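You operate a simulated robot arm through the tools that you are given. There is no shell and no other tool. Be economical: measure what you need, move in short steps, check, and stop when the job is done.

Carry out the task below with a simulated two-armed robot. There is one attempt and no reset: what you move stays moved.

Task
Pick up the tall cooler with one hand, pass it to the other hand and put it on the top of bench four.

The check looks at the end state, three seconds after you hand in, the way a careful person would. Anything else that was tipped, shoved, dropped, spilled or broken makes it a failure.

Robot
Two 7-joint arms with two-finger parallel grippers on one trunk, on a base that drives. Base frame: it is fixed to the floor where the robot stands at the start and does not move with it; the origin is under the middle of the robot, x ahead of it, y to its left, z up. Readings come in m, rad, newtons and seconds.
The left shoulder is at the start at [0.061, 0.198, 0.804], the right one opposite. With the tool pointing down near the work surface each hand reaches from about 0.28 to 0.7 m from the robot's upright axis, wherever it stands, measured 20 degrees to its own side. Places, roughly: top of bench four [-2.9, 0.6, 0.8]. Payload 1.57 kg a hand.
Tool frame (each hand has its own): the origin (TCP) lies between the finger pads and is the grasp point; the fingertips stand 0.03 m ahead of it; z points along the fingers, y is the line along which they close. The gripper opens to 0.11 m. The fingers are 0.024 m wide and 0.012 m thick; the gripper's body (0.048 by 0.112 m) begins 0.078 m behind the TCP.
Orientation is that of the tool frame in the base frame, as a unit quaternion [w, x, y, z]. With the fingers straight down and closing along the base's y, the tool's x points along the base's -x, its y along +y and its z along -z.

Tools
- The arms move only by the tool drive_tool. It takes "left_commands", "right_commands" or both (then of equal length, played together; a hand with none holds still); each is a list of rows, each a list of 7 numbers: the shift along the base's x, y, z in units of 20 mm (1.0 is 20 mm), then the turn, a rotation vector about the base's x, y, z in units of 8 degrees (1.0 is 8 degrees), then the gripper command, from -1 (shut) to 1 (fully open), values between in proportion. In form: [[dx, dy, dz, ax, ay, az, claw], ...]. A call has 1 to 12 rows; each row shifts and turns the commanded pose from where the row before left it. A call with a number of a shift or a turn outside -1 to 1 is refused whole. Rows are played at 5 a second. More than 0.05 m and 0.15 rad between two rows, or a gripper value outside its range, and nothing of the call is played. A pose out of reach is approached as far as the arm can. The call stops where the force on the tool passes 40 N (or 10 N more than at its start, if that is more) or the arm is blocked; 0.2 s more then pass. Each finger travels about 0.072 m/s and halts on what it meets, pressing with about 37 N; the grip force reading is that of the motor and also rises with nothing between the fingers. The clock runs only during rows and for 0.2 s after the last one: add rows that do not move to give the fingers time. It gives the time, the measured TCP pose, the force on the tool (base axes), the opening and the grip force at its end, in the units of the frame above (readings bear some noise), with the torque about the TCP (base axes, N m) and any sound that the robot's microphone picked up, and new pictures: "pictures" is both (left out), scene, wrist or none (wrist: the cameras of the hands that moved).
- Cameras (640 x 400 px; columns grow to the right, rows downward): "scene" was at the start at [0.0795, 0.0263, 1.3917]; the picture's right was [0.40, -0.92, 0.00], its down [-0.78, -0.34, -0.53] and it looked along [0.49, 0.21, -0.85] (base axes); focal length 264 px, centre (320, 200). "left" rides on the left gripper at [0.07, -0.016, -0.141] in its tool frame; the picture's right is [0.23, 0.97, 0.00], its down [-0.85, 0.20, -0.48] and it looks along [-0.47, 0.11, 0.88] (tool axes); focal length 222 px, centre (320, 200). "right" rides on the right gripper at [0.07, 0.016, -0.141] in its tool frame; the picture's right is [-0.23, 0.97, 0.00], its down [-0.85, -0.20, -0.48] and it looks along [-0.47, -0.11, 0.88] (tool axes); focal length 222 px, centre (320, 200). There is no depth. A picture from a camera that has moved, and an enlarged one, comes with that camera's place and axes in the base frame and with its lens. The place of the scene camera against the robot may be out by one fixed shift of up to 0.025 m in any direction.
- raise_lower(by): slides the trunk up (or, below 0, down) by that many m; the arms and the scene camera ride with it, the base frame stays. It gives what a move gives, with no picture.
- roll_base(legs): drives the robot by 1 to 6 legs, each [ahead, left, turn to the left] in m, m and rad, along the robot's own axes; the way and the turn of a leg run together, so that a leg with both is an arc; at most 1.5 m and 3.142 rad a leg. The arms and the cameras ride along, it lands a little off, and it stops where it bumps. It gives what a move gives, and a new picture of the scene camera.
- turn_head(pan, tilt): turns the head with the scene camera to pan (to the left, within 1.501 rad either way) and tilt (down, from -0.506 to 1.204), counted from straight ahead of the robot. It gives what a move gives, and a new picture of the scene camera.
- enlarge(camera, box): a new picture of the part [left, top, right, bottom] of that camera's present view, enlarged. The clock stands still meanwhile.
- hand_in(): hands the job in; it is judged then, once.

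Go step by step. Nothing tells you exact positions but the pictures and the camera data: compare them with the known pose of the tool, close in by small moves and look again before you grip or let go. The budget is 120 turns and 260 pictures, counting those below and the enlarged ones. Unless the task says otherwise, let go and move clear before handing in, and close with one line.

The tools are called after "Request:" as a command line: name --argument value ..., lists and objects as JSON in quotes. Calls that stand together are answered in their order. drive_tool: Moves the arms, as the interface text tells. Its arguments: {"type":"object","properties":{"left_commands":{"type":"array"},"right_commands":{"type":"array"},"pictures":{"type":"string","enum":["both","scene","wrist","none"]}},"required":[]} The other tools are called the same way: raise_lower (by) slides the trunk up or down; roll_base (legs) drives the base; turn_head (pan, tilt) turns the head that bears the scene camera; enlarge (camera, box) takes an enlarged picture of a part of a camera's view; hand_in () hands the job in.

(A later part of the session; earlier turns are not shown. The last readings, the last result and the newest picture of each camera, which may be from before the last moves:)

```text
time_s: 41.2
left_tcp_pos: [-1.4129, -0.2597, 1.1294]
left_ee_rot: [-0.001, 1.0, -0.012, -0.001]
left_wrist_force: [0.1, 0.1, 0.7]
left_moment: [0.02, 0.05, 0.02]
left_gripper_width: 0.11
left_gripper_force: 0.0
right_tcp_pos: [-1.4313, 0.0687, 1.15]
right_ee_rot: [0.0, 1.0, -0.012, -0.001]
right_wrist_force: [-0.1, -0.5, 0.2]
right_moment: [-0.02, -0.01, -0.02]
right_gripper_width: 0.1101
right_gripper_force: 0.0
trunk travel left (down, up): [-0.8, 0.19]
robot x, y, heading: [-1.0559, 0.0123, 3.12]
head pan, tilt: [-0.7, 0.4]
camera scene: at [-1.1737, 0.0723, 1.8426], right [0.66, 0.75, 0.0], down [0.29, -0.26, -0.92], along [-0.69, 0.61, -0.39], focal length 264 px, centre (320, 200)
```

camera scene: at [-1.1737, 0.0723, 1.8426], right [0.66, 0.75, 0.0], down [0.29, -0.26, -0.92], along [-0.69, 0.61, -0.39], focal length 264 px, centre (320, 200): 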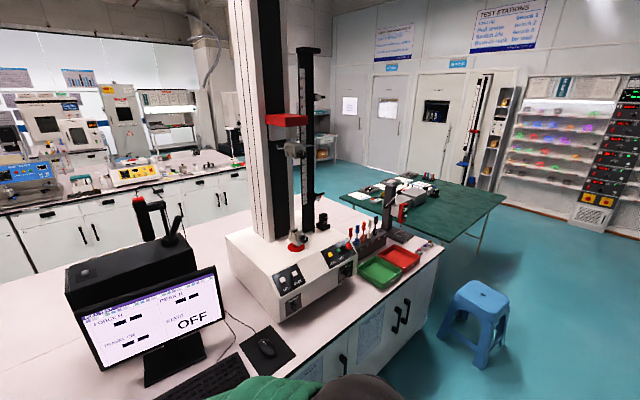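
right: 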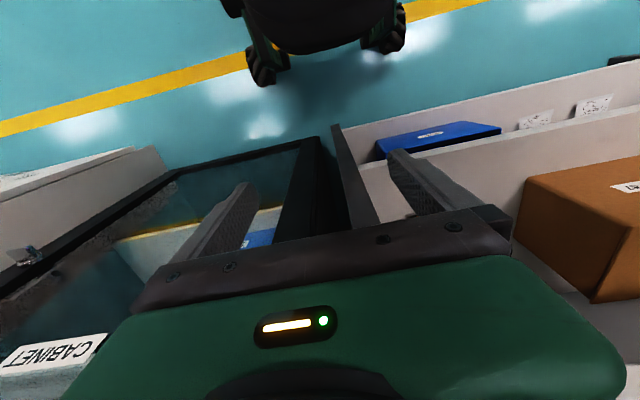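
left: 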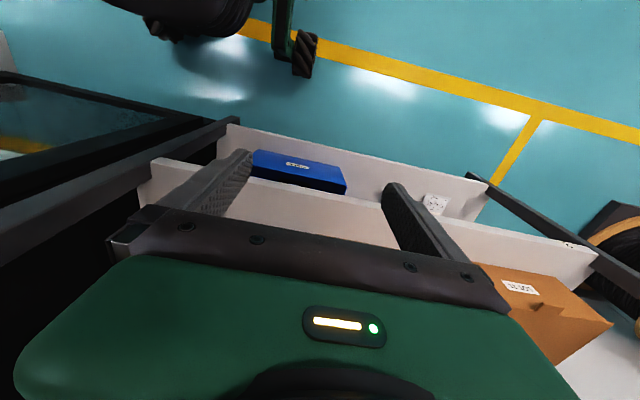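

The four coolers may differ slightly in height, and I need to see the green table too. Zooming on both.

Request:
enlarge --camera "scene" --box '[330, 150, 490, 250]'

Request:
turn_head --pan 0.5 --tilt 0.7

Request:
enlarge --camera "scene" --box '[220, 130, 380, 230]'

```text
4.00 times, centred on (410, 200) of scene
camera zoom: at [-1.1737, 0.0723, 1.8426], right [0.66, 0.75, 0.0], down [0.29, -0.26, -0.92], along [-0.69, 0.61, -0.39], focal length 1055 px, centre (-40, 200)
```

zoom: 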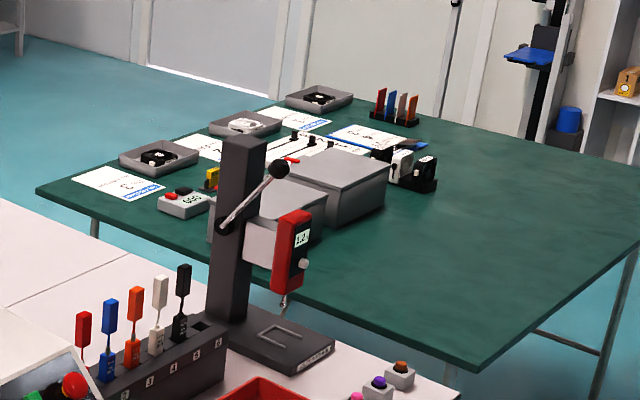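

```text
time_s: 42.6
left_tcp_pos: [-1.4128, -0.2599, 1.1282]
left_ee_rot: [0.0, 1.0, -0.012, -0.001]
left_wrist_force: [-0.8, -0.5, -0.4]
left_moment: [0.04, -0.01, 0.0]
left_gripper_width: 0.1099
left_gripper_force: 0.0
right_tcp_pos: [-1.4309, 0.0701, 1.1509]
right_ee_rot: [-0.001, 1.0, -0.012, 0.0]
right_wrist_force: [-0.4, -0.5, 0.7]
right_moment: [0.01, -0.02, 0.03]
right_gripper_width: 0.1099
right_gripper_force: 0.1
trunk travel left (down, up): [-0.8, 0.19]
robot x, y, heading: [-1.0559, 0.0151, 3.118]
head pan, tilt: [0.499, 0.7]
camera scene: at [-1.1797, -0.028, 1.8157], right [-0.46, 0.89, 0.0], down [0.57, 0.3, -0.76], along [-0.68, -0.35, -0.65], focal length 264 px, centre (320, 200)
```

scene: 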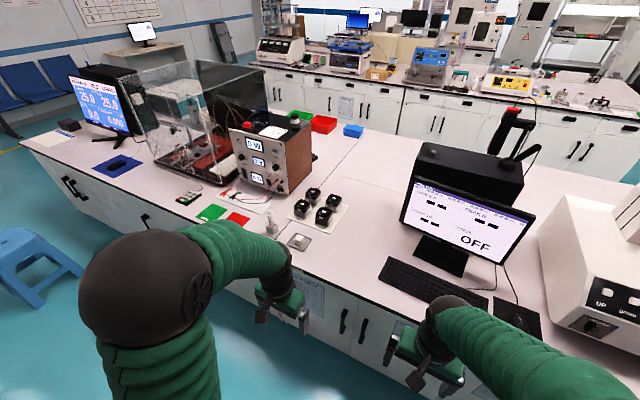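

```text
4.00 times, centred on (300, 180) of scene
camera zoom: at [-1.1797, -0.028, 1.8157], right [-0.46, 0.89, 0.0], down [0.57, 0.3, -0.76], along [-0.68, -0.35, -0.65], focal length 1055 px, centre (400, 280)
```

zoom: 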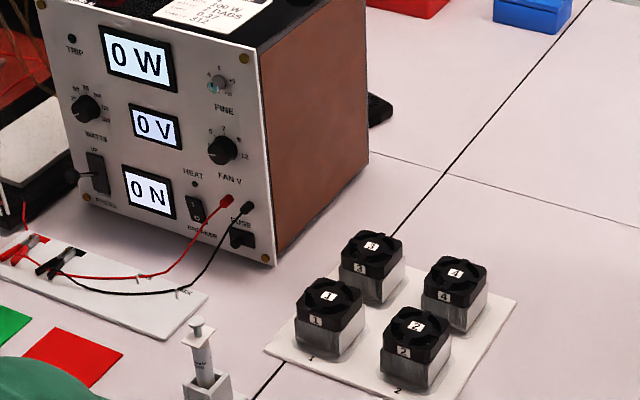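

To compare heights I'll look at the four coolers from a low, near-horizontal viewpoint.

Request:
raise_lower --by -0.4

Request:
raise_lower --by -0.3

Request:
turn_head --pan 0.5 --tilt 0.2

Request:
enlarge --camera "scene" --box '[240, 140, 400, 240]'

```text
time_s: 46.5
left_tcp_pos: [-1.4107, -0.2579, 0.729]
left_ee_rot: [0.0, 1.0, -0.012, -0.001]
left_wrist_force: [-0.8, 1.6, -0.5]
left_moment: [-0.02, -0.01, 0.01]
left_gripper_width: 0.11
left_gripper_force: 0.0
right_tcp_pos: [-1.4304, 0.07, 0.7519]
right_ee_rot: [-0.001, 1.0, -0.012, -0.001]
right_wrist_force: [-0.2, 0.2, -1.1]
right_moment: [0.01, 0.02, 0.0]
right_gripper_width: 0.1098
right_gripper_force: 0.1
trunk travel left (down, up): [-0.4, 0.59]
robot x, y, heading: [-1.0587, 0.0117, 3.117]
head pan, tilt: [0.499, 0.7]
```

```text
time_s: 49.5
left_tcp_pos: [-1.4115, -0.2593, 0.428]
left_ee_rot: [0.0, 1.0, -0.012, -0.001]
left_wrist_force: [-0.1, 0.0, -1.0]
left_moment: [0.0, -0.02, 0.01]
left_gripper_width: 0.11
left_gripper_force: 0.1
right_tcp_pos: [-1.4296, 0.069, 0.4509]
right_ee_rot: [0.0, 1.0, -0.013, -0.001]
right_wrist_force: [-0.1, 0.3, 0.1]
right_moment: [0.01, 0.02, 0.02]
right_gripper_width: 0.1103
right_gripper_force: 0.1
trunk travel left (down, up): [-0.1, 0.89]
robot x, y, heading: [-1.0544, 0.0135, 3.112]
head pan, tilt: [0.499, 0.7]
```

```text
time_s: 50.4
left_tcp_pos: [-1.4113, -0.2589, 0.4286]
left_ee_rot: [0.0, 1.0, -0.013, -0.001]
left_wrist_force: [0.3, 0.7, 0.5]
left_moment: [0.02, 0.02, -0.03]
left_gripper_width: 0.1096
left_gripper_force: 0.0
right_tcp_pos: [-1.4302, 0.0687, 0.451]
right_ee_rot: [0.0, 1.0, -0.012, -0.001]
right_wrist_force: [0.0, 0.9, -0.1]
right_moment: [-0.04, 0.01, -0.01]
right_gripper_width: 0.1098
right_gripper_force: 0.1
trunk travel left (down, up): [-0.1, 0.89]
robot x, y, heading: [-1.0558, 0.015, 3.117]
head pan, tilt: [0.499, 0.201]
camera scene: at [-1.1859, -0.0312, 1.161], right [-0.46, 0.89, 0.0], down [0.18, 0.09, -0.98], along [-0.87, -0.45, -0.2], focal length 264 px, centre (320, 200)
```

scene: 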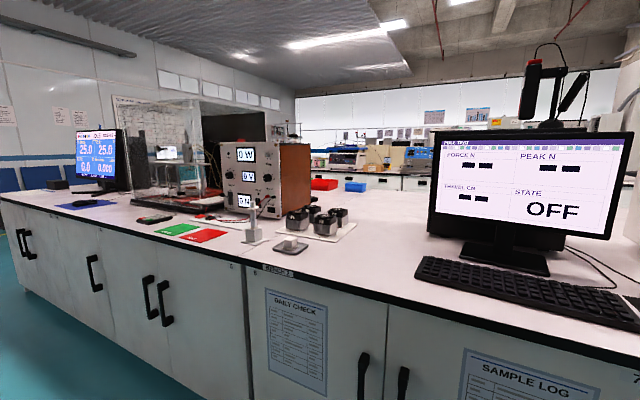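

```text
4.00 times, centred on (320, 190) of scene
camera zoom: at [-1.1859, -0.0312, 1.161], right [-0.46, 0.89, 0.0], down [0.18, 0.09, -0.98], along [-0.87, -0.45, -0.2], focal length 1055 px, centre (320, 240)
```

zoom: 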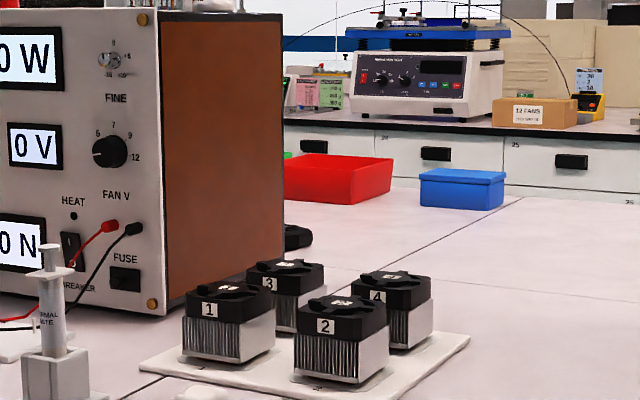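

Cooler 4 might be slightly taller, but it's subtle. I'll zoom harder and then check the green table for tower-type coolers.

Request:
enlarge --camera "scene" --box '[276, 196, 364, 251]'

Request:
raise_lower --by 0.3

Request:
roll_base --legs '[[0.15, -1.2, 0]]'

Request:
turn_head --pan -0.7 --tilt 0.4

Request:
turn_head --pan 0.3 --tilt 0.3

```text
7.27 times, centred on (320, 224) of scene
camera zoom: at [-1.1859, -0.0312, 1.161], right [-0.46, 0.89, 0.0], down [0.18, 0.09, -0.98], along [-0.87, -0.45, -0.2], focal length 1918 px, centre (320, 29)
```

zoom: 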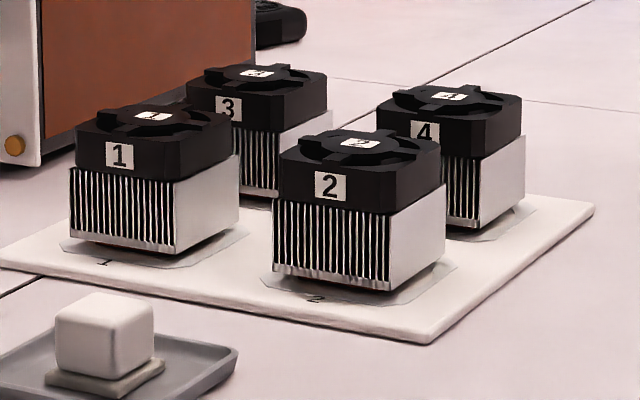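

```text
time_s: 53.4
left_tcp_pos: [-1.4114, -0.2596, 0.729]
left_ee_rot: [0.0, 1.0, -0.013, -0.001]
left_wrist_force: [-0.4, -0.1, 0.4]
left_moment: [-0.04, 0.0, -0.05]
left_gripper_width: 0.11
left_gripper_force: 0.1
right_tcp_pos: [-1.4312, 0.0696, 0.7519]
right_ee_rot: [-0.001, 1.0, -0.013, 0.0]
right_wrist_force: [-0.1, -0.2, -0.9]
right_moment: [-0.01, 0.01, 0.06]
right_gripper_width: 0.11
right_gripper_force: 0.0
trunk travel left (down, up): [-0.4, 0.59]
robot x, y, heading: [-1.0578, 0.0141, 3.117]
head pan, tilt: [0.499, 0.201]
```

```text
time_s: 59.6
left_tcp_pos: [-1.537, 0.9479, 0.7277]
left_ee_rot: [-0.001, 1.0, -0.007, -0.001]
left_wrist_force: [-0.8, -0.3, 0.4]
left_moment: [0.0, 0.01, -0.01]
left_gripper_width: 0.1098
left_gripper_force: 0.1
right_tcp_pos: [-1.5585, 1.2746, 0.7512]
right_ee_rot: [-0.001, 1.0, -0.006, -0.001]
right_wrist_force: [1.0, -0.4, 0.1]
right_moment: [0.02, 0.0, -0.01]
right_gripper_width: 0.1098
right_gripper_force: 0.0
trunk travel left (down, up): [-0.4, 0.59]
robot x, y, heading: [-1.1842, 1.2249, 3.129]
head pan, tilt: [0.499, 0.201]
camera scene: at [-1.3138, 1.177, 1.461], right [-0.47, 0.88, 0.0], down [0.18, 0.09, -0.98], along [-0.87, -0.46, -0.2], focal length 264 px, centre (320, 200)
```

scene: 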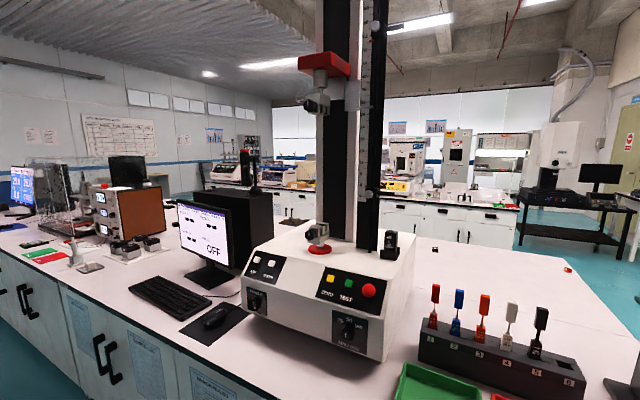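

```text
time_s: 61.0
left_tcp_pos: [-1.5375, 0.9483, 0.7269]
left_ee_rot: [-0.001, 1.0, -0.007, -0.001]
left_wrist_force: [-0.2, -0.7, -0.2]
left_moment: [-0.01, 0.0, 0.01]
left_gripper_width: 0.1098
left_gripper_force: 0.1
right_tcp_pos: [-1.5579, 1.2768, 0.7506]
right_ee_rot: [0.0, 1.0, -0.007, -0.001]
right_wrist_force: [-0.6, 0.3, -0.9]
right_moment: [-0.02, -0.01, -0.01]
right_gripper_width: 0.1102
right_gripper_force: 0.0
trunk travel left (down, up): [-0.4, 0.59]
robot x, y, heading: [-1.1841, 1.2232, 3.126]
head pan, tilt: [-0.7, 0.4]
camera scene: at [-1.3014, 1.2825, 1.4426], right [0.65, 0.76, 0.0], down [0.3, -0.25, -0.92], along [-0.7, 0.6, -0.39], focal length 264 px, centre (320, 200)
```

scene: 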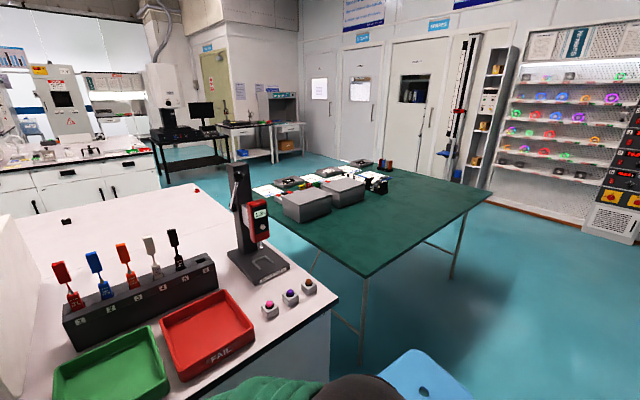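

```text
time_s: 62.2
left_tcp_pos: [-1.5371, 0.9492, 0.729]
left_ee_rot: [0.0, 1.0, -0.007, -0.001]
left_wrist_force: [-0.2, -0.6, -0.1]
left_moment: [-0.01, -0.02, 0.0]
left_gripper_width: 0.11
left_gripper_force: 0.2
right_tcp_pos: [-1.559, 1.2779, 0.7512]
right_ee_rot: [-0.001, 1.0, -0.007, -0.001]
right_wrist_force: [-0.6, -0.1, 0.0]
right_moment: [0.0, -0.01, 0.01]
right_gripper_width: 0.1102
right_gripper_force: 0.0
trunk travel left (down, up): [-0.4, 0.59]
robot x, y, heading: [-1.1816, 1.2229, 3.128]
head pan, tilt: [0.3, 0.3]
camera scene: at [-1.3209, 1.1956, 1.4518], right [-0.28, 0.96, 0.0], down [0.29, 0.08, -0.95], along [-0.92, -0.27, -0.3], focal length 264 px, centre (320, 200)
```

scene: 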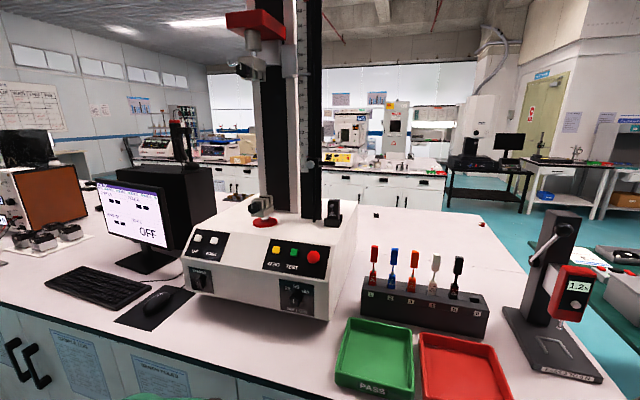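

The four bench-2 coolers look identical, so the tall one is likely elsewhere. Zooming on the green table and the back benches.

Request:
enlarge --camera "scene" --box '[330, 80, 640, 274]'

Request:
turn_head --pan -0.7 --tilt 0.4

Request:
enlarge --camera "scene" --box '[240, 140, 400, 240]'

Request:
enlarge --camera "scene" --box '[0, 70, 240, 220]'

Request:
enlarge --camera "scene" --box '[440, 30, 640, 155]'

```text
2.06 times, centred on (485, 177) of scene
camera zoom: at [-1.3209, 1.1956, 1.4518], right [-0.28, 0.96, 0.0], down [0.29, 0.08, -0.95], along [-0.92, -0.27, -0.3], focal length 544 px, centre (-20, 247)
```

zoom: 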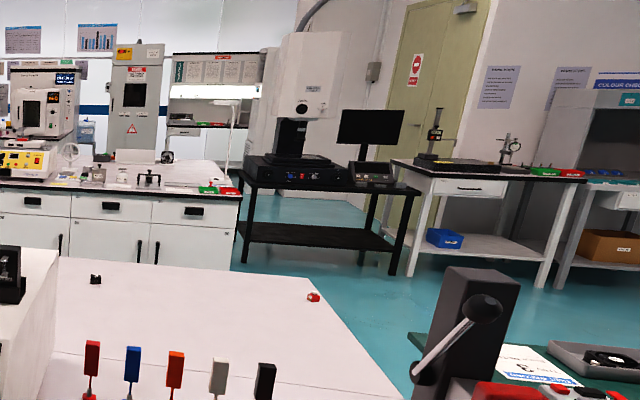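

```text
time_s: 63.5
left_tcp_pos: [-1.5354, 0.9475, 0.729]
left_ee_rot: [0.0, 1.0, -0.007, -0.001]
left_wrist_force: [-0.1, -0.6, -0.8]
left_moment: [0.04, 0.01, 0.0]
left_gripper_width: 0.11
left_gripper_force: 0.0
right_tcp_pos: [-1.5581, 1.2764, 0.7511]
right_ee_rot: [-0.001, 1.0, -0.007, -0.001]
right_wrist_force: [-0.6, 0.0, 0.1]
right_moment: [-0.01, -0.03, 0.01]
right_gripper_width: 0.11
right_gripper_force: 0.1
trunk travel left (down, up): [-0.4, 0.59]
robot x, y, heading: [-1.1825, 1.2224, 3.128]
head pan, tilt: [-0.7, 0.4]
camera scene: at [-1.3014, 1.2826, 1.4426], right [0.65, 0.76, 0.0], down [0.3, -0.25, -0.92], along [-0.7, 0.6, -0.39], focal length 264 px, centre (320, 200)
```

scene: 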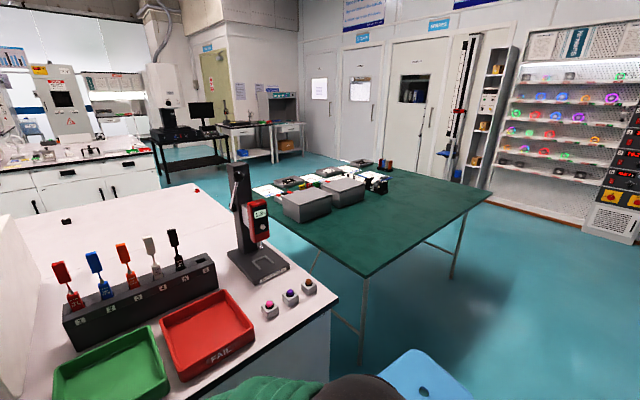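

```text
4.00 times, centred on (320, 190) of scene
camera zoom: at [-1.3014, 1.2826, 1.4426], right [0.65, 0.76, 0.0], down [0.3, -0.25, -0.92], along [-0.7, 0.6, -0.39], focal length 1055 px, centre (320, 240)
```

zoom: 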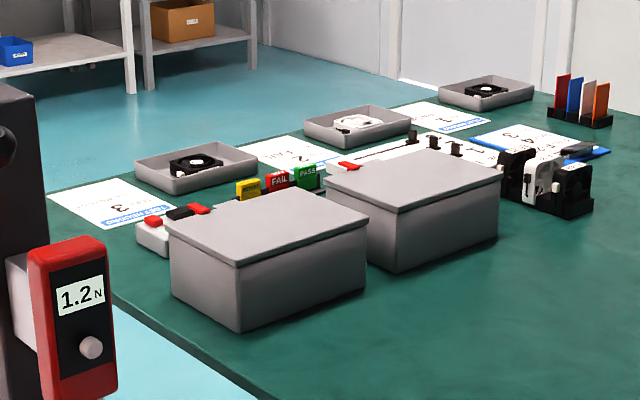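

```text
2.67 times, centred on (120, 145) of scene
camera zoom: at [-1.3014, 1.2826, 1.4426], right [0.65, 0.76, 0.0], down [0.3, -0.25, -0.92], along [-0.7, 0.6, -0.39], focal length 703 px, centre (853, 347)
```

zoom: 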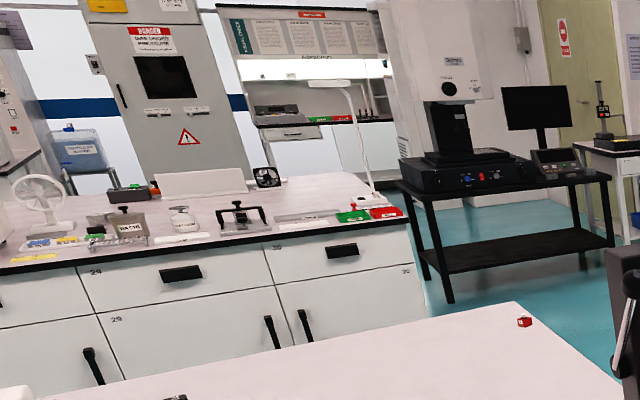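

```text
3.20 times, centred on (540, 92) of scene
camera zoom: at [-1.3014, 1.2826, 1.4426], right [0.65, 0.76, 0.0], down [0.3, -0.25, -0.92], along [-0.7, 0.6, -0.39], focal length 844 px, centre (-384, 544)
```

zoom: 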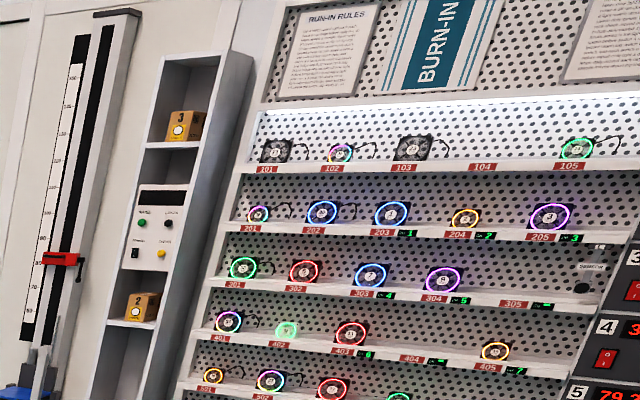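

No tall cooler on these benches either. I'll go back and inspect the start rack's lower shelf and the dry cabinet from a lower viewpoint.

Request:
roll_base --legs '[[-0.4, 0.8, 0], [0, 0, -1.57], [0, 0, -1.57]]'

Request:
raise_lower --by -0.35

Request:
turn_head --pan 0.0 --tilt 0.3

Request:
turn_head --pan -0.8 --tilt 0.2

```text
time_s: 75.7
left_tcp_pos: [-0.4449, 0.7392, 0.7288]
left_ee_rot: [0.001, -0.018, 1.0, 0.0]
left_wrist_force: [-0.7, 0.6, -0.4]
left_moment: [0.03, 0.03, -0.01]
left_gripper_width: 0.1096
left_gripper_force: 0.1
right_tcp_pos: [-0.4065, 0.4133, 0.7515]
right_ee_rot: [0.001, -0.019, 1.0, 0.0]
right_wrist_force: [0.4, -0.2, 0.1]
right_moment: [0.04, -0.02, -0.01]
right_gripper_width: 0.11
right_gripper_force: 0.0
trunk travel left (down, up): [-0.4, 0.59]
robot x, y, heading: [-0.7835, 0.45, 0.037]
head pan, tilt: [-0.7, 0.4]
camera scene: at [-0.6949, 0.3895, 1.4426], right [-0.62, -0.79, 0.0], down [-0.31, 0.24, -0.92], along [0.73, -0.57, -0.39], focal length 264 px, centre (320, 200)
```

scene: 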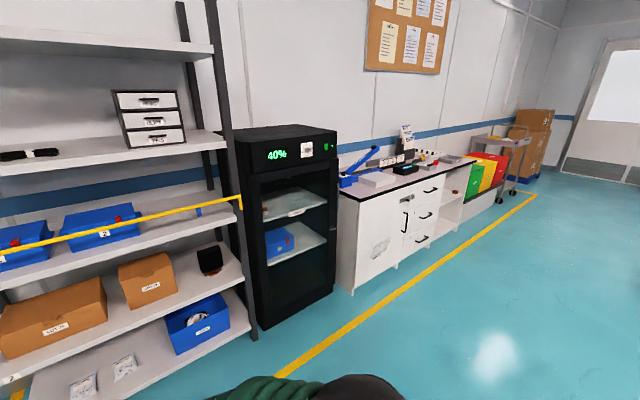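

```text
time_s: 79.1
left_tcp_pos: [-0.4445, 0.7403, 0.3796]
left_ee_rot: [0.002, -0.019, 1.0, 0.001]
left_wrist_force: [0.3, 0.3, -0.2]
left_moment: [-0.01, -0.01, 0.0]
left_gripper_width: 0.1099
left_gripper_force: 0.0
right_tcp_pos: [-0.4073, 0.4135, 0.4006]
right_ee_rot: [0.001, -0.018, 1.0, -0.001]
right_wrist_force: [0.5, 0.5, -0.8]
right_moment: [-0.01, -0.01, 0.01]
right_gripper_width: 0.1101
right_gripper_force: 0.0
trunk travel left (down, up): [-0.05, 0.94]
robot x, y, heading: [-0.7839, 0.4454, 0.035]
head pan, tilt: [-0.7, 0.4]
```

```text
time_s: 80.1
left_tcp_pos: [-0.4463, 0.7407, 0.3791]
left_ee_rot: [0.001, -0.018, 1.0, 0.0]
left_wrist_force: [0.4, -0.5, 0.3]
left_moment: [-0.01, 0.01, 0.0]
left_gripper_width: 0.11
left_gripper_force: 0.0
right_tcp_pos: [-0.4078, 0.4141, 0.4001]
right_ee_rot: [0.001, -0.017, 1.0, 0.0]
right_wrist_force: [0.5, 0.1, -0.1]
right_moment: [0.02, -0.03, 0.01]
right_gripper_width: 0.11
right_gripper_force: 0.1
trunk travel left (down, up): [-0.05, 0.94]
robot x, y, heading: [-0.7853, 0.4513, 0.033]
head pan, tilt: [0.0, 0.3]
camera scene: at [-0.6752, 0.4496, 1.1018], right [0.04, -1.0, 0.0], down [-0.3, -0.01, -0.95], along [0.95, 0.03, -0.3], focal length 264 px, centre (320, 200)
```

scene: 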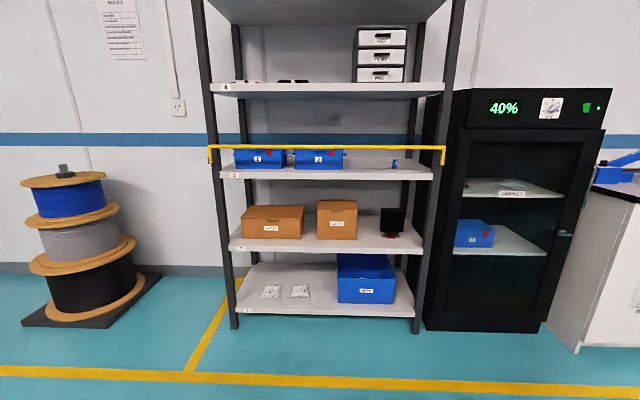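

```text
time_s: 81.3
left_tcp_pos: [-0.4469, 0.74, 0.3797]
left_ee_rot: [0.001, -0.018, 1.0, 0.0]
left_wrist_force: [-0.5, 0.5, 0.1]
left_moment: [0.0, -0.02, -0.01]
left_gripper_width: 0.1097
left_gripper_force: 0.0
right_tcp_pos: [-0.408, 0.4135, 0.4008]
right_ee_rot: [0.001, -0.017, 1.0, 0.0]
right_wrist_force: [-0.3, -0.1, -0.7]
right_moment: [0.01, -0.01, -0.02]
right_gripper_width: 0.11
right_gripper_force: 0.0
trunk travel left (down, up): [-0.05, 0.94]
robot x, y, heading: [-0.7798, 0.4469, 0.031]
head pan, tilt: [-0.799, 0.201]
camera scene: at [-0.7011, 0.3819, 1.1112], right [-0.69, -0.72, 0.0], down [-0.15, 0.14, -0.98], along [0.71, -0.68, -0.2], focal length 264 px, centre (320, 200)
```

scene: 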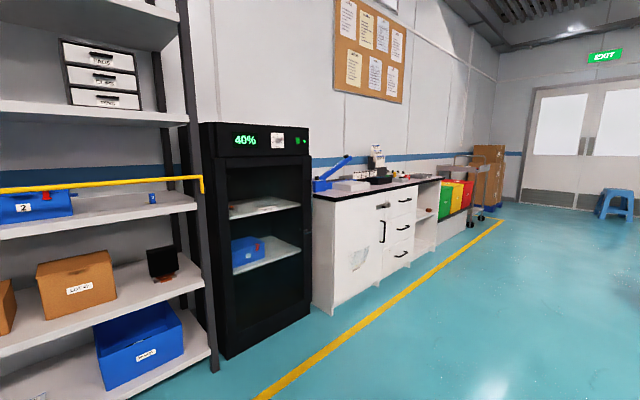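

There is a black item with an orange foot on the second shelf. Zooming in on it and the cabinet and cartons.

Request:
enlarge --camera "scene" --box '[0, 230, 200, 355]'

Request:
enlarge --camera "scene" --box '[210, 120, 320, 190]'

Request:
turn_head --pan 0.0 --tilt 0.3

Request:
enlarge --camera "scene" --box '[220, 190, 420, 315]'

Request:
enlarge --camera "scene" --box '[430, 160, 590, 260]'

```text
3.20 times, centred on (100, 292) of scene
camera zoom: at [-0.7011, 0.3819, 1.1112], right [-0.69, -0.72, 0.0], down [-0.15, 0.14, -0.98], along [0.71, -0.68, -0.2], focal length 844 px, centre (1024, -96)
```

zoom: 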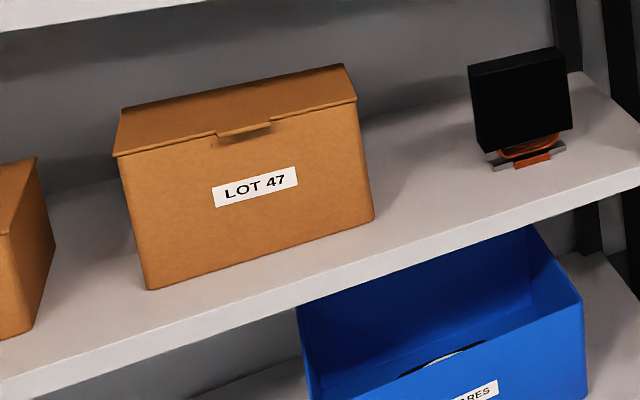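

```text
5.71 times, centred on (265, 155) of scene
camera zoom: at [-0.7011, 0.3819, 1.1112], right [-0.69, -0.72, 0.0], down [-0.15, 0.14, -0.98], along [0.71, -0.68, -0.2], focal length 1507 px, centre (634, 457)
```

zoom: 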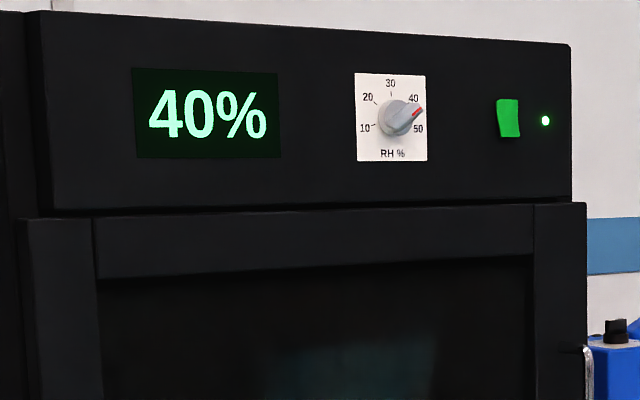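

```text
time_s: 82.4
left_tcp_pos: [-0.4458, 0.7405, 0.379]
left_ee_rot: [0.0, -0.018, 1.0, 0.0]
left_wrist_force: [0.4, 0.5, -0.3]
left_moment: [-0.03, -0.01, 0.04]
left_gripper_width: 0.1101
left_gripper_force: 0.1
right_tcp_pos: [-0.4075, 0.4137, 0.4017]
right_ee_rot: [0.0, -0.018, 1.0, 0.0]
right_wrist_force: [0.7, 0.3, 0.4]
right_moment: [0.03, -0.01, -0.02]
right_gripper_width: 0.1102
right_gripper_force: 0.1
trunk travel left (down, up): [-0.05, 0.94]
robot x, y, heading: [-0.7841, 0.4436, 0.039]
head pan, tilt: [0.0, 0.3]
camera scene: at [-0.6752, 0.4496, 1.1018], right [0.04, -1.0, 0.0], down [-0.3, -0.01, -0.95], along [0.95, 0.03, -0.3], focal length 264 px, centre (320, 200)
```

scene: 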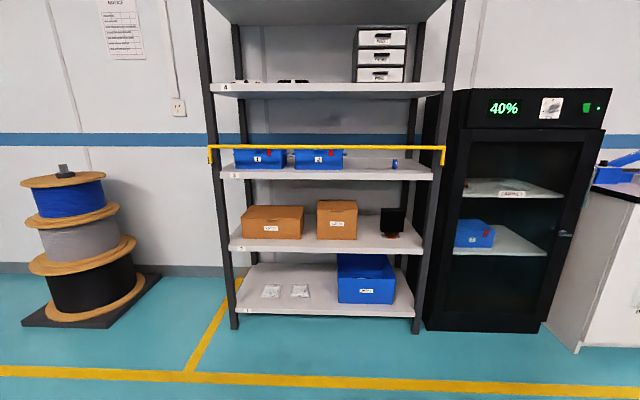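

```text
3.20 times, centred on (320, 252) of scene
camera zoom: at [-0.6752, 0.4496, 1.1018], right [0.04, -1.0, 0.0], down [-0.3, -0.01, -0.95], along [0.95, 0.03, -0.3], focal length 844 px, centre (320, 32)
```

zoom: 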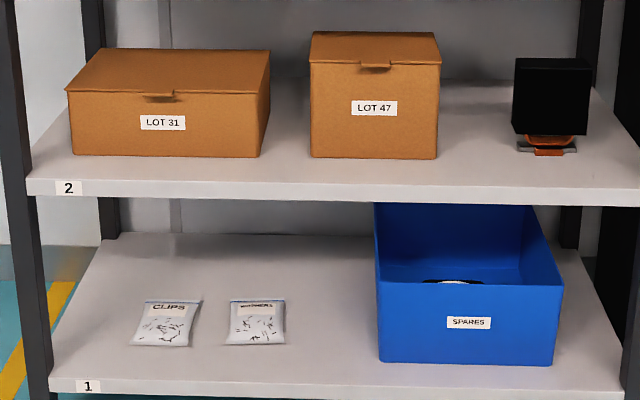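

```text
4.00 times, centred on (510, 210) of scene
camera zoom: at [-0.6752, 0.4496, 1.1018], right [0.04, -1.0, 0.0], down [-0.3, -0.01, -0.95], along [0.95, 0.03, -0.3], focal length 1055 px, centre (-440, 160)
```

zoom: 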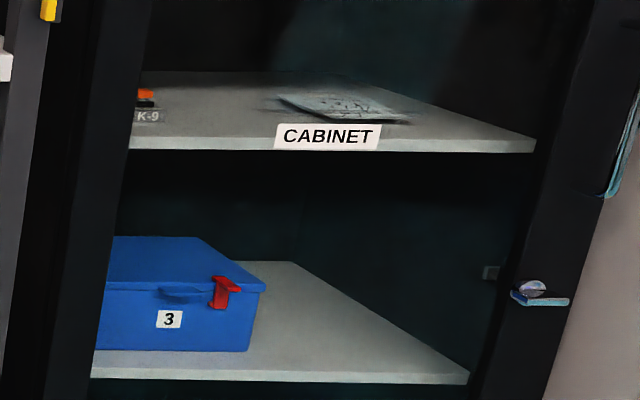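

Found it: the black finned block on copper pipes and a base plate, on rack shelf 2, is a tower-type cooler, the tall one. I'll drive closer and measure it.

Request:
roll_base --legs '[[0.5, -0.3, -0.035]]'

Request:
turn_head --pan 0.0 --tilt 0.6

Request:
enlarge --camera "scene" --box '[240, 100, 400, 200]'

```text
time_s: 85.7
left_tcp_pos: [0.0627, 0.4347, 0.3797]
left_ee_rot: [0.002, 0.005, 1.0, -0.001]
left_wrist_force: [0.7, 0.0, 0.1]
left_moment: [0.01, 0.01, 0.02]
left_gripper_width: 0.11
left_gripper_force: 0.1
right_tcp_pos: [0.0866, 0.1065, 0.4013]
right_ee_rot: [0.001, 0.005, 1.0, -0.001]
right_wrist_force: [-0.7, 0.6, -0.7]
right_moment: [-0.01, -0.01, 0.04]
right_gripper_width: 0.1101
right_gripper_force: 0.0
trunk travel left (down, up): [-0.05, 0.94]
robot x, y, heading: [-0.2919, 0.1573, -0.013]
head pan, tilt: [0.0, 0.3]
camera scene: at [-0.1791, 0.1546, 1.1018], right [-0.01, -1.0, 0.0], down [-0.3, 0.0, -0.95], along [0.95, -0.01, -0.3], focal length 264 px, centre (320, 200)
```

scene: 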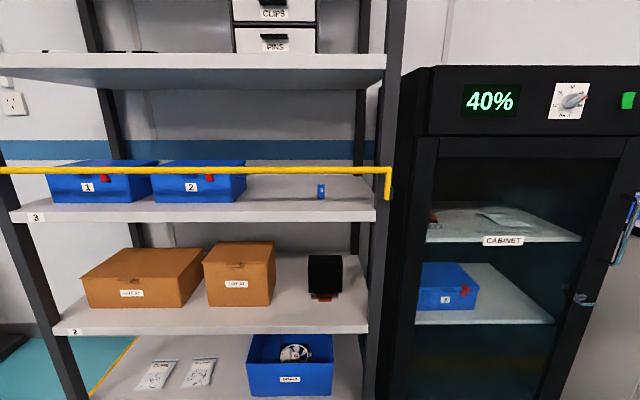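

```text
time_s: 86.5
left_tcp_pos: [0.0626, 0.4333, 0.3789]
left_ee_rot: [0.002, 0.006, 1.0, 0.0]
left_wrist_force: [-0.4, -0.6, 0.0]
left_moment: [0.02, -0.03, 0.0]
left_gripper_width: 0.1099
left_gripper_force: 0.1
right_tcp_pos: [0.0855, 0.1073, 0.4015]
right_ee_rot: [0.002, 0.005, 1.0, -0.001]
right_wrist_force: [-0.2, -0.1, 0.1]
right_moment: [0.02, 0.01, -0.03]
right_gripper_width: 0.1099
right_gripper_force: 0.0
trunk travel left (down, up): [-0.05, 0.94]
robot x, y, heading: [-0.2912, 0.1572, -0.013]
head pan, tilt: [0.0, 0.6]
camera scene: at [-0.1841, 0.1543, 1.0744], right [-0.01, -1.0, 0.0], down [-0.57, 0.01, -0.82], along [0.82, -0.01, -0.57], focal length 264 px, centre (320, 200)
```

scene: 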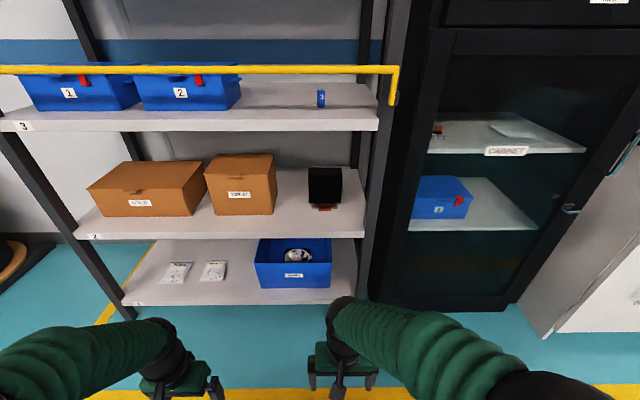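

```text
4.00 times, centred on (320, 150) of scene
camera zoom: at [-0.1841, 0.1543, 1.0744], right [-0.01, -1.0, 0.0], down [-0.57, 0.01, -0.82], along [0.82, -0.01, -0.57], focal length 1055 px, centre (320, 400)
```

zoom: 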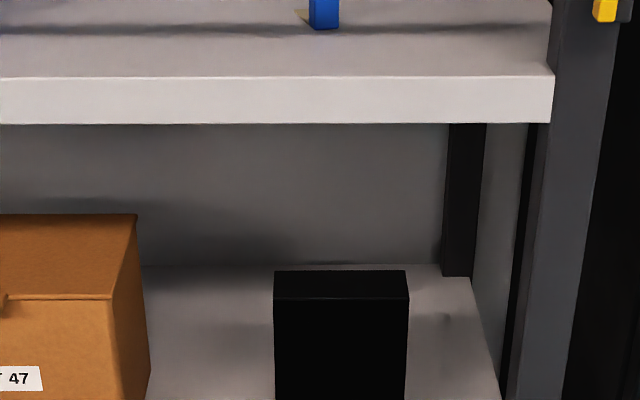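

The cooler stands at about (0.58, 0.13) on the shelf at z≈0.52, roughly 0.11 wide, 0.05 deep, 0.13 high. I'll turn the left hand so its camera ends up on top and the fingers can point forward; first a yaw of half a turn in free space.

Request:
drive_tool --left_commands '[[0, 0, 0.5, 0, 0, 1, 1], [0, 0, 0.5, 0, 0, 1, 1], [0, 0, 0.5, 0, 0, 1, 1], [0, 0, 0.5, 0, 0, 1, 1], [0, 0, 0.5, 0, 0, 1, 1], [0, 0, 0.5, 0, 0, 1, 1], [0, 0, 0.5, 0, 0, 1, 1], [0, 0, 0.5, 0, 0, 1, 1], [0, 0, 0.5, 0, 0, 1, 1], [0, 0, 0.5, 0, 0, 1, 1], [0, 0, 0.5, 0, 0, 1, 1], [0, 0, 0.5, 0, 0, 1, 1]]' --pictures "scene"

```text
time_s: 89.1
left_tcp_pos: [0.0635, 0.4341, 0.5002]
left_ee_rot: [0.0, 0.741, -0.672, -0.001]
left_wrist_force: [0.3, 0.8, 0.2]
left_moment: [-0.01, -0.01, -0.02]
left_gripper_width: 0.1099
left_gripper_force: 0.0
right_tcp_pos: [0.0854, 0.1063, 0.4017]
right_ee_rot: [0.002, 0.006, 1.0, 0.001]
right_wrist_force: [0.5, 0.3, -0.6]
right_moment: [-0.02, 0.02, 0.0]
right_gripper_width: 0.1097
right_gripper_force: 0.1
trunk travel left (down, up): [-0.05, 0.94]
robot x, y, heading: [-0.2892, 0.1588, -0.013]
head pan, tilt: [0.0, 0.6]
camera scene: at [-0.1843, 0.1542, 1.0743], right [-0.01, -1.0, 0.0], down [-0.57, 0.01, -0.82], along [0.82, -0.01, -0.57], focal length 264 px, centre (320, 200)
```

scene: 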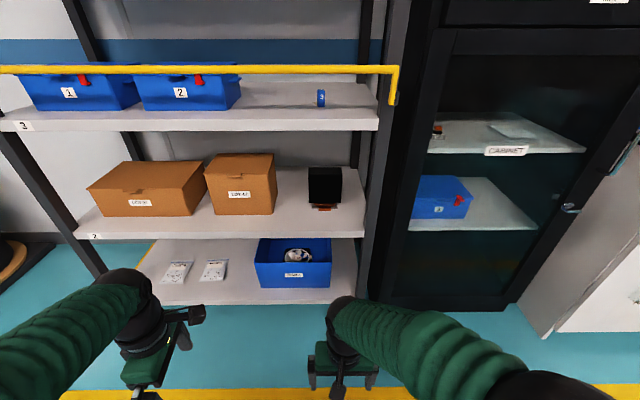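

The yaw works; I continue to half a turn and raise the hand.

Request:
drive_tool --left_commands '[[0, 0, 0.3, 0, 0, 1, 1], [0, 0, 0.3, 0, 0, 1, 1], [0, 0, 0.3, 0, 0, 1, 1], [0, 0, 0.3, 0, 0, 1, 1], [0, 0, 0.3, 0, 0, 1, 1], [0, 0, 0.3, 0, 0, 1, 1], [0, 0, 0.3, 0, 0, 1, 1], [0, 0, 0.3, 0, 0, 1, 1], [0, 0, 0.3, 0, 0, 1, 1], [0, 0, 0.3, 0, 0, 1, 1]]' --pictures "none"

Request:
drive_tool --left_commands '[[0, 0, 0.3, 0, -1, 0, 1], [0, 0, 0.3, 0, -1, 0, 1], [0, 0, 0.3, 0, -1, 0, 1], [0, 0, 0.3, 0, -1, 0, 1], [0, 0, 0.3, 0, -1, 0, 1], [0, 0, 0.3, 0, -1, 0, 1], [0, 0, 0, 0, -1, 0, 1], [0, 0, 0, 0, -1, 0, 1], [0, 0, 0, 0, -1, 0, 1]]' --pictures "both"

```text
time_s: 91.3
left_tcp_pos: [0.0637, 0.4338, 0.5594]
left_ee_rot: [0.0, 0.999, -0.039, -0.004]
left_wrist_force: [-0.6, 0.4, -0.3]
left_moment: [0.01, 0.0, 0.02]
left_gripper_width: 0.1101
left_gripper_force: 0.0
right_tcp_pos: [0.0871, 0.106, 0.4008]
right_ee_rot: [0.002, 0.005, 1.0, 0.001]
right_wrist_force: [-0.2, -0.5, 0.6]
right_moment: [0.05, 0.02, 0.0]
right_gripper_width: 0.1099
right_gripper_force: 0.0
trunk travel left (down, up): [-0.05, 0.94]
robot x, y, heading: [-0.2889, 0.1589, -0.008]
head pan, tilt: [0.0, 0.6]
```

```text
time_s: 93.3
left_tcp_pos: [0.1881, 0.5007, 0.5522]
left_ee_rot: [-0.023, 0.81, -0.033, 0.585]
left_wrist_force: [-0.1, 0.6, -0.3]
left_moment: [0.0, 0.01, 0.02]
left_gripper_width: 0.11
left_gripper_force: 0.1
left hand out of reach, approached as far as the arm can: row 2, 3, 4, 5, 6, 7, 8, 9
right_tcp_pos: [0.0867, 0.1056, 0.401]
right_ee_rot: [0.002, 0.005, 1.0, -0.001]
right_wrist_force: [-0.3, 0.5, 0.2]
right_moment: [0.02, 0.02, 0.02]
right_gripper_width: 0.1099
right_gripper_force: 0.1
trunk travel left (down, up): [-0.05, 0.94]
robot x, y, heading: [-0.2867, 0.1558, -0.011]
head pan, tilt: [0.0, 0.6]
camera scene: at [-0.1842, 0.1546, 1.0743], right [-0.01, -1.0, 0.0], down [-0.57, 0.01, -0.82], along [0.82, -0.01, -0.57], focal length 264 px, centre (320, 200)
camera left: at [0.0778, 0.5101, 0.6653], right [0.05, -0.99, 0.14], down [-0.73, -0.13, -0.67], along [0.68, -0.07, -0.73], focal length 222 px, centre (320, 200)
```

scene: 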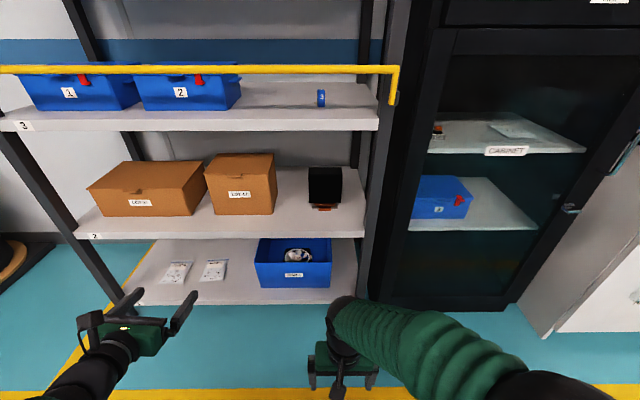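
left: 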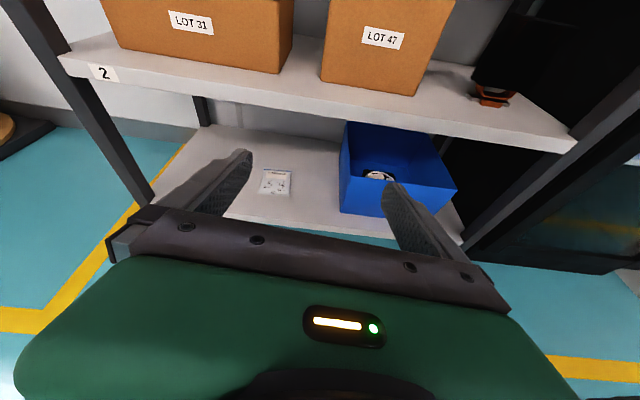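

The hand turned well (short of full pitch because it's too close to the body). I move it forward and look at the cooler with the wrist camera.

Request:
drive_tool --left_commands '[[1, -0.5, 0, 0, -0.3, 0, 1], [1, -0.5, 0, 0, -0.3, 0, 1], [1, -0.5, 0.5, 0, -0.3, 0, 1], [1, -0.5, 0.5, 0, -0.3, 0, 1], [1, -0.5, 0.5, 0, -0.3, 0, 1], [0, 0, 0, 0, 0, 0, 1]]' --pictures "wrist"

```text
time_s: 94.7
left_tcp_pos: [0.2887, 0.4512, 0.5805]
left_ee_rot: [-0.026, 0.744, -0.03, 0.667]
left_wrist_force: [0.8, 1.1, 0.0]
left_moment: [0.01, 0.04, 0.03]
left_gripper_width: 0.1097
left_gripper_force: 0.0
right_tcp_pos: [0.0857, 0.1059, 0.4012]
right_ee_rot: [0.002, 0.006, 1.0, -0.001]
right_wrist_force: [0.8, 0.2, -0.2]
right_moment: [0.02, 0.04, -0.01]
right_gripper_width: 0.1099
right_gripper_force: 0.1
trunk travel left (down, up): [-0.05, 0.94]
robot x, y, heading: [-0.2927, 0.1576, -0.01]
head pan, tilt: [0.0, 0.6]
camera left: at [0.1571, 0.4603, 0.6674], right [0.02, -0.99, 0.15], down [-0.57, -0.13, -0.81], along [0.82, -0.07, -0.57], focal length 222 px, centre (320, 200)
```

left: 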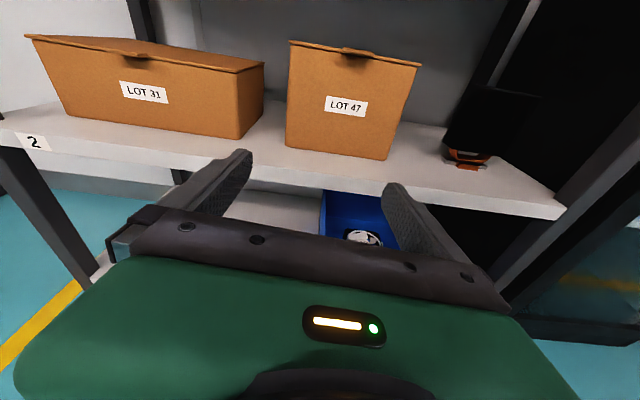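

Hand is now almost level, camera on top. I'll slide the base right so the left hand lines up with the cooler, and level the roll.

Request:
roll_base --legs '[[0, -0.32, 0.01]]'

Request:
drive_tool --left_commands '[[0, 0, 0.7, -0.57, 0, 0, 1], [0, 0, 0.7, 0, 0, 0, 1], [0, 0, 0, 0, 0, 0, 1]]' --pictures "both"

Request:
enlarge --camera "left" --box '[240, 60, 440, 185]'

```text
time_s: 96.8
left_tcp_pos: [0.2827, 0.1382, 0.5793]
left_ee_rot: [-0.031, 0.744, -0.024, 0.667]
left_wrist_force: [0.2, 0.3, -1.0]
left_moment: [0.0, 0.04, 0.01]
left_gripper_width: 0.1101
left_gripper_force: 0.0
right_tcp_pos: [0.0856, -0.2085, 0.4018]
right_ee_rot: [0.001, -0.002, 1.0, 0.0]
right_wrist_force: [-0.4, -0.1, 0.2]
right_moment: [-0.02, 0.0, -0.01]
right_gripper_width: 0.1099
right_gripper_force: 0.0
trunk travel left (down, up): [-0.05, 0.94]
robot x, y, heading: [-0.2875, -0.1641, 0.008]
head pan, tilt: [0.0, 0.6]
camera scene: at [-0.185, -0.1641, 1.0743], right [0.01, -1.0, 0.0], down [-0.57, 0.0, -0.82], along [0.82, 0.0, -0.57], focal length 264 px, centre (320, 200)
```

scene: 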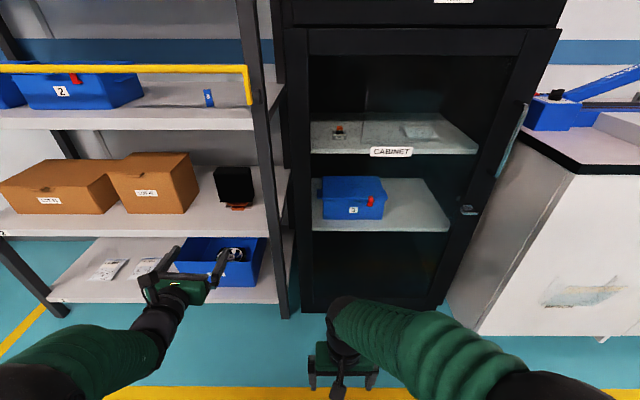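

```text
time_s: 97.6
left_tcp_pos: [0.2831, 0.1374, 0.6096]
left_ee_rot: [-0.003, 0.745, 0.003, 0.667]
left_wrist_force: [0.0, 0.1, 0.0]
left_moment: [0.01, 0.05, 0.0]
left_gripper_width: 0.1099
left_gripper_force: 0.0
right_tcp_pos: [0.0859, -0.2086, 0.4011]
right_ee_rot: [0.001, -0.003, 1.0, 0.0]
right_wrist_force: [0.1, 0.1, -0.1]
right_moment: [-0.03, -0.03, -0.03]
right_gripper_width: 0.1098
right_gripper_force: 0.0
trunk travel left (down, up): [-0.05, 0.94]
robot x, y, heading: [-0.2869, -0.1637, 0.005]
head pan, tilt: [0.0, 0.6]
camera scene: at [-0.185, -0.165, 1.0743], right [0.0, -1.0, 0.0], down [-0.57, 0.0, -0.82], along [0.82, 0.0, -0.57], focal length 264 px, centre (320, 200)
camera left: at [0.1514, 0.1513, 0.696], right [0.03, -0.97, 0.23], down [-0.57, -0.2, -0.8], along [0.82, -0.1, -0.56], focal length 222 px, centre (320, 200)
```

scene: 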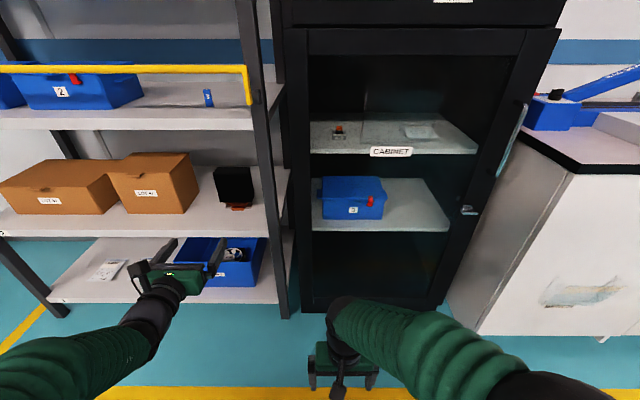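
left: 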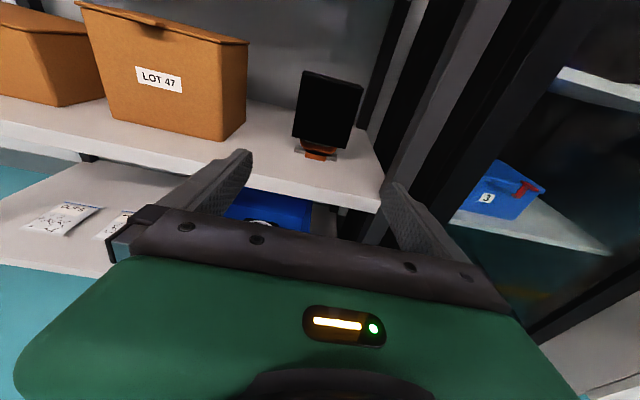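

```text
3.20 times, centred on (340, 122) of left
camera zoom: at [0.1514, 0.1513, 0.696], right [0.03, -0.97, 0.23], down [-0.57, -0.2, -0.8], along [0.82, -0.1, -0.56], focal length 711 px, centre (256, 448)
```

zoom: 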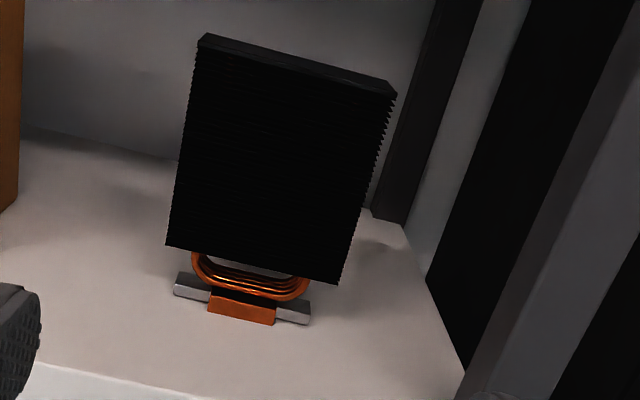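

Clear view of the cooler: finned stack ~0.105 wide on a copper base. I move the hand 0.08 m ahead for a second view to triangulate.

Request:
drive_tool --left_commands '[[1, 0, 0, 0, 0, 0, 1], [1, 0, 0, 0, 0, 0, 1], [1, 0, 0, 0, 0, 0, 1], [1, 0, 0, 0, 0, 0, 1], [0, 0, 0, 0, 0, 0, 1]]' --pictures "wrist"

Request:
enlarge --camera "left" --box '[240, 60, 440, 185]'

```text
time_s: 98.8
left_tcp_pos: [0.3619, 0.1382, 0.6113]
left_ee_rot: [-0.003, 0.745, 0.003, 0.667]
left_wrist_force: [-0.1, -0.5, 0.2]
left_moment: [-0.04, 0.01, -0.03]
left_gripper_width: 0.1104
left_gripper_force: 0.1
right_tcp_pos: [0.0855, -0.2087, 0.4018]
right_ee_rot: [0.002, -0.003, 1.0, 0.001]
right_wrist_force: [-0.4, 0.0, 0.0]
right_moment: [-0.03, -0.03, 0.01]
right_gripper_width: 0.1102
right_gripper_force: 0.0
trunk travel left (down, up): [-0.05, 0.94]
robot x, y, heading: [-0.2924, -0.1627, 0.006]
head pan, tilt: [0.0, 0.6]
camera left: at [0.2305, 0.1525, 0.697], right [0.03, -0.97, 0.23], down [-0.57, -0.2, -0.8], along [0.82, -0.1, -0.56], focal length 222 px, centre (320, 200)
```

left: 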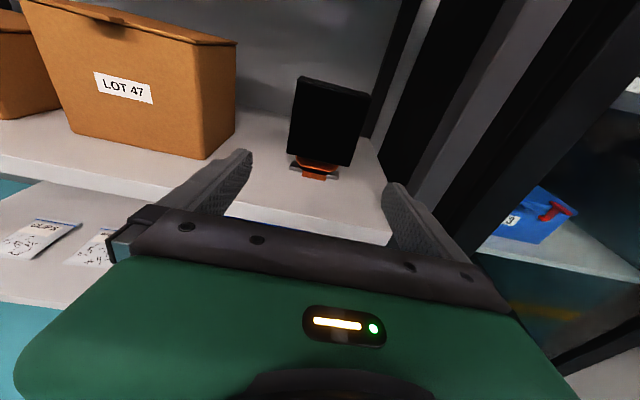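

```text
3.20 times, centred on (340, 122) of left
camera zoom: at [0.2305, 0.1525, 0.697], right [0.03, -0.97, 0.23], down [-0.57, -0.2, -0.8], along [0.82, -0.1, -0.56], focal length 711 px, centre (256, 448)
```

zoom: 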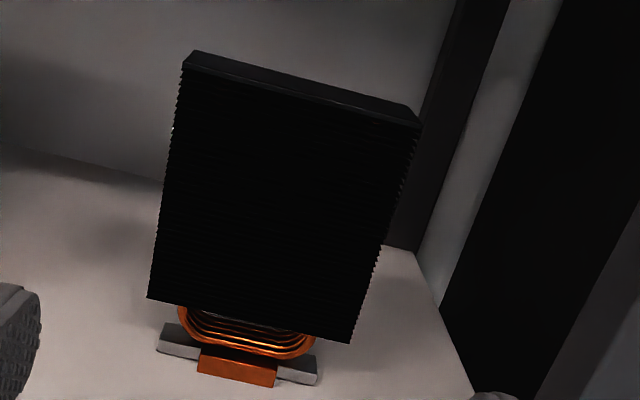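

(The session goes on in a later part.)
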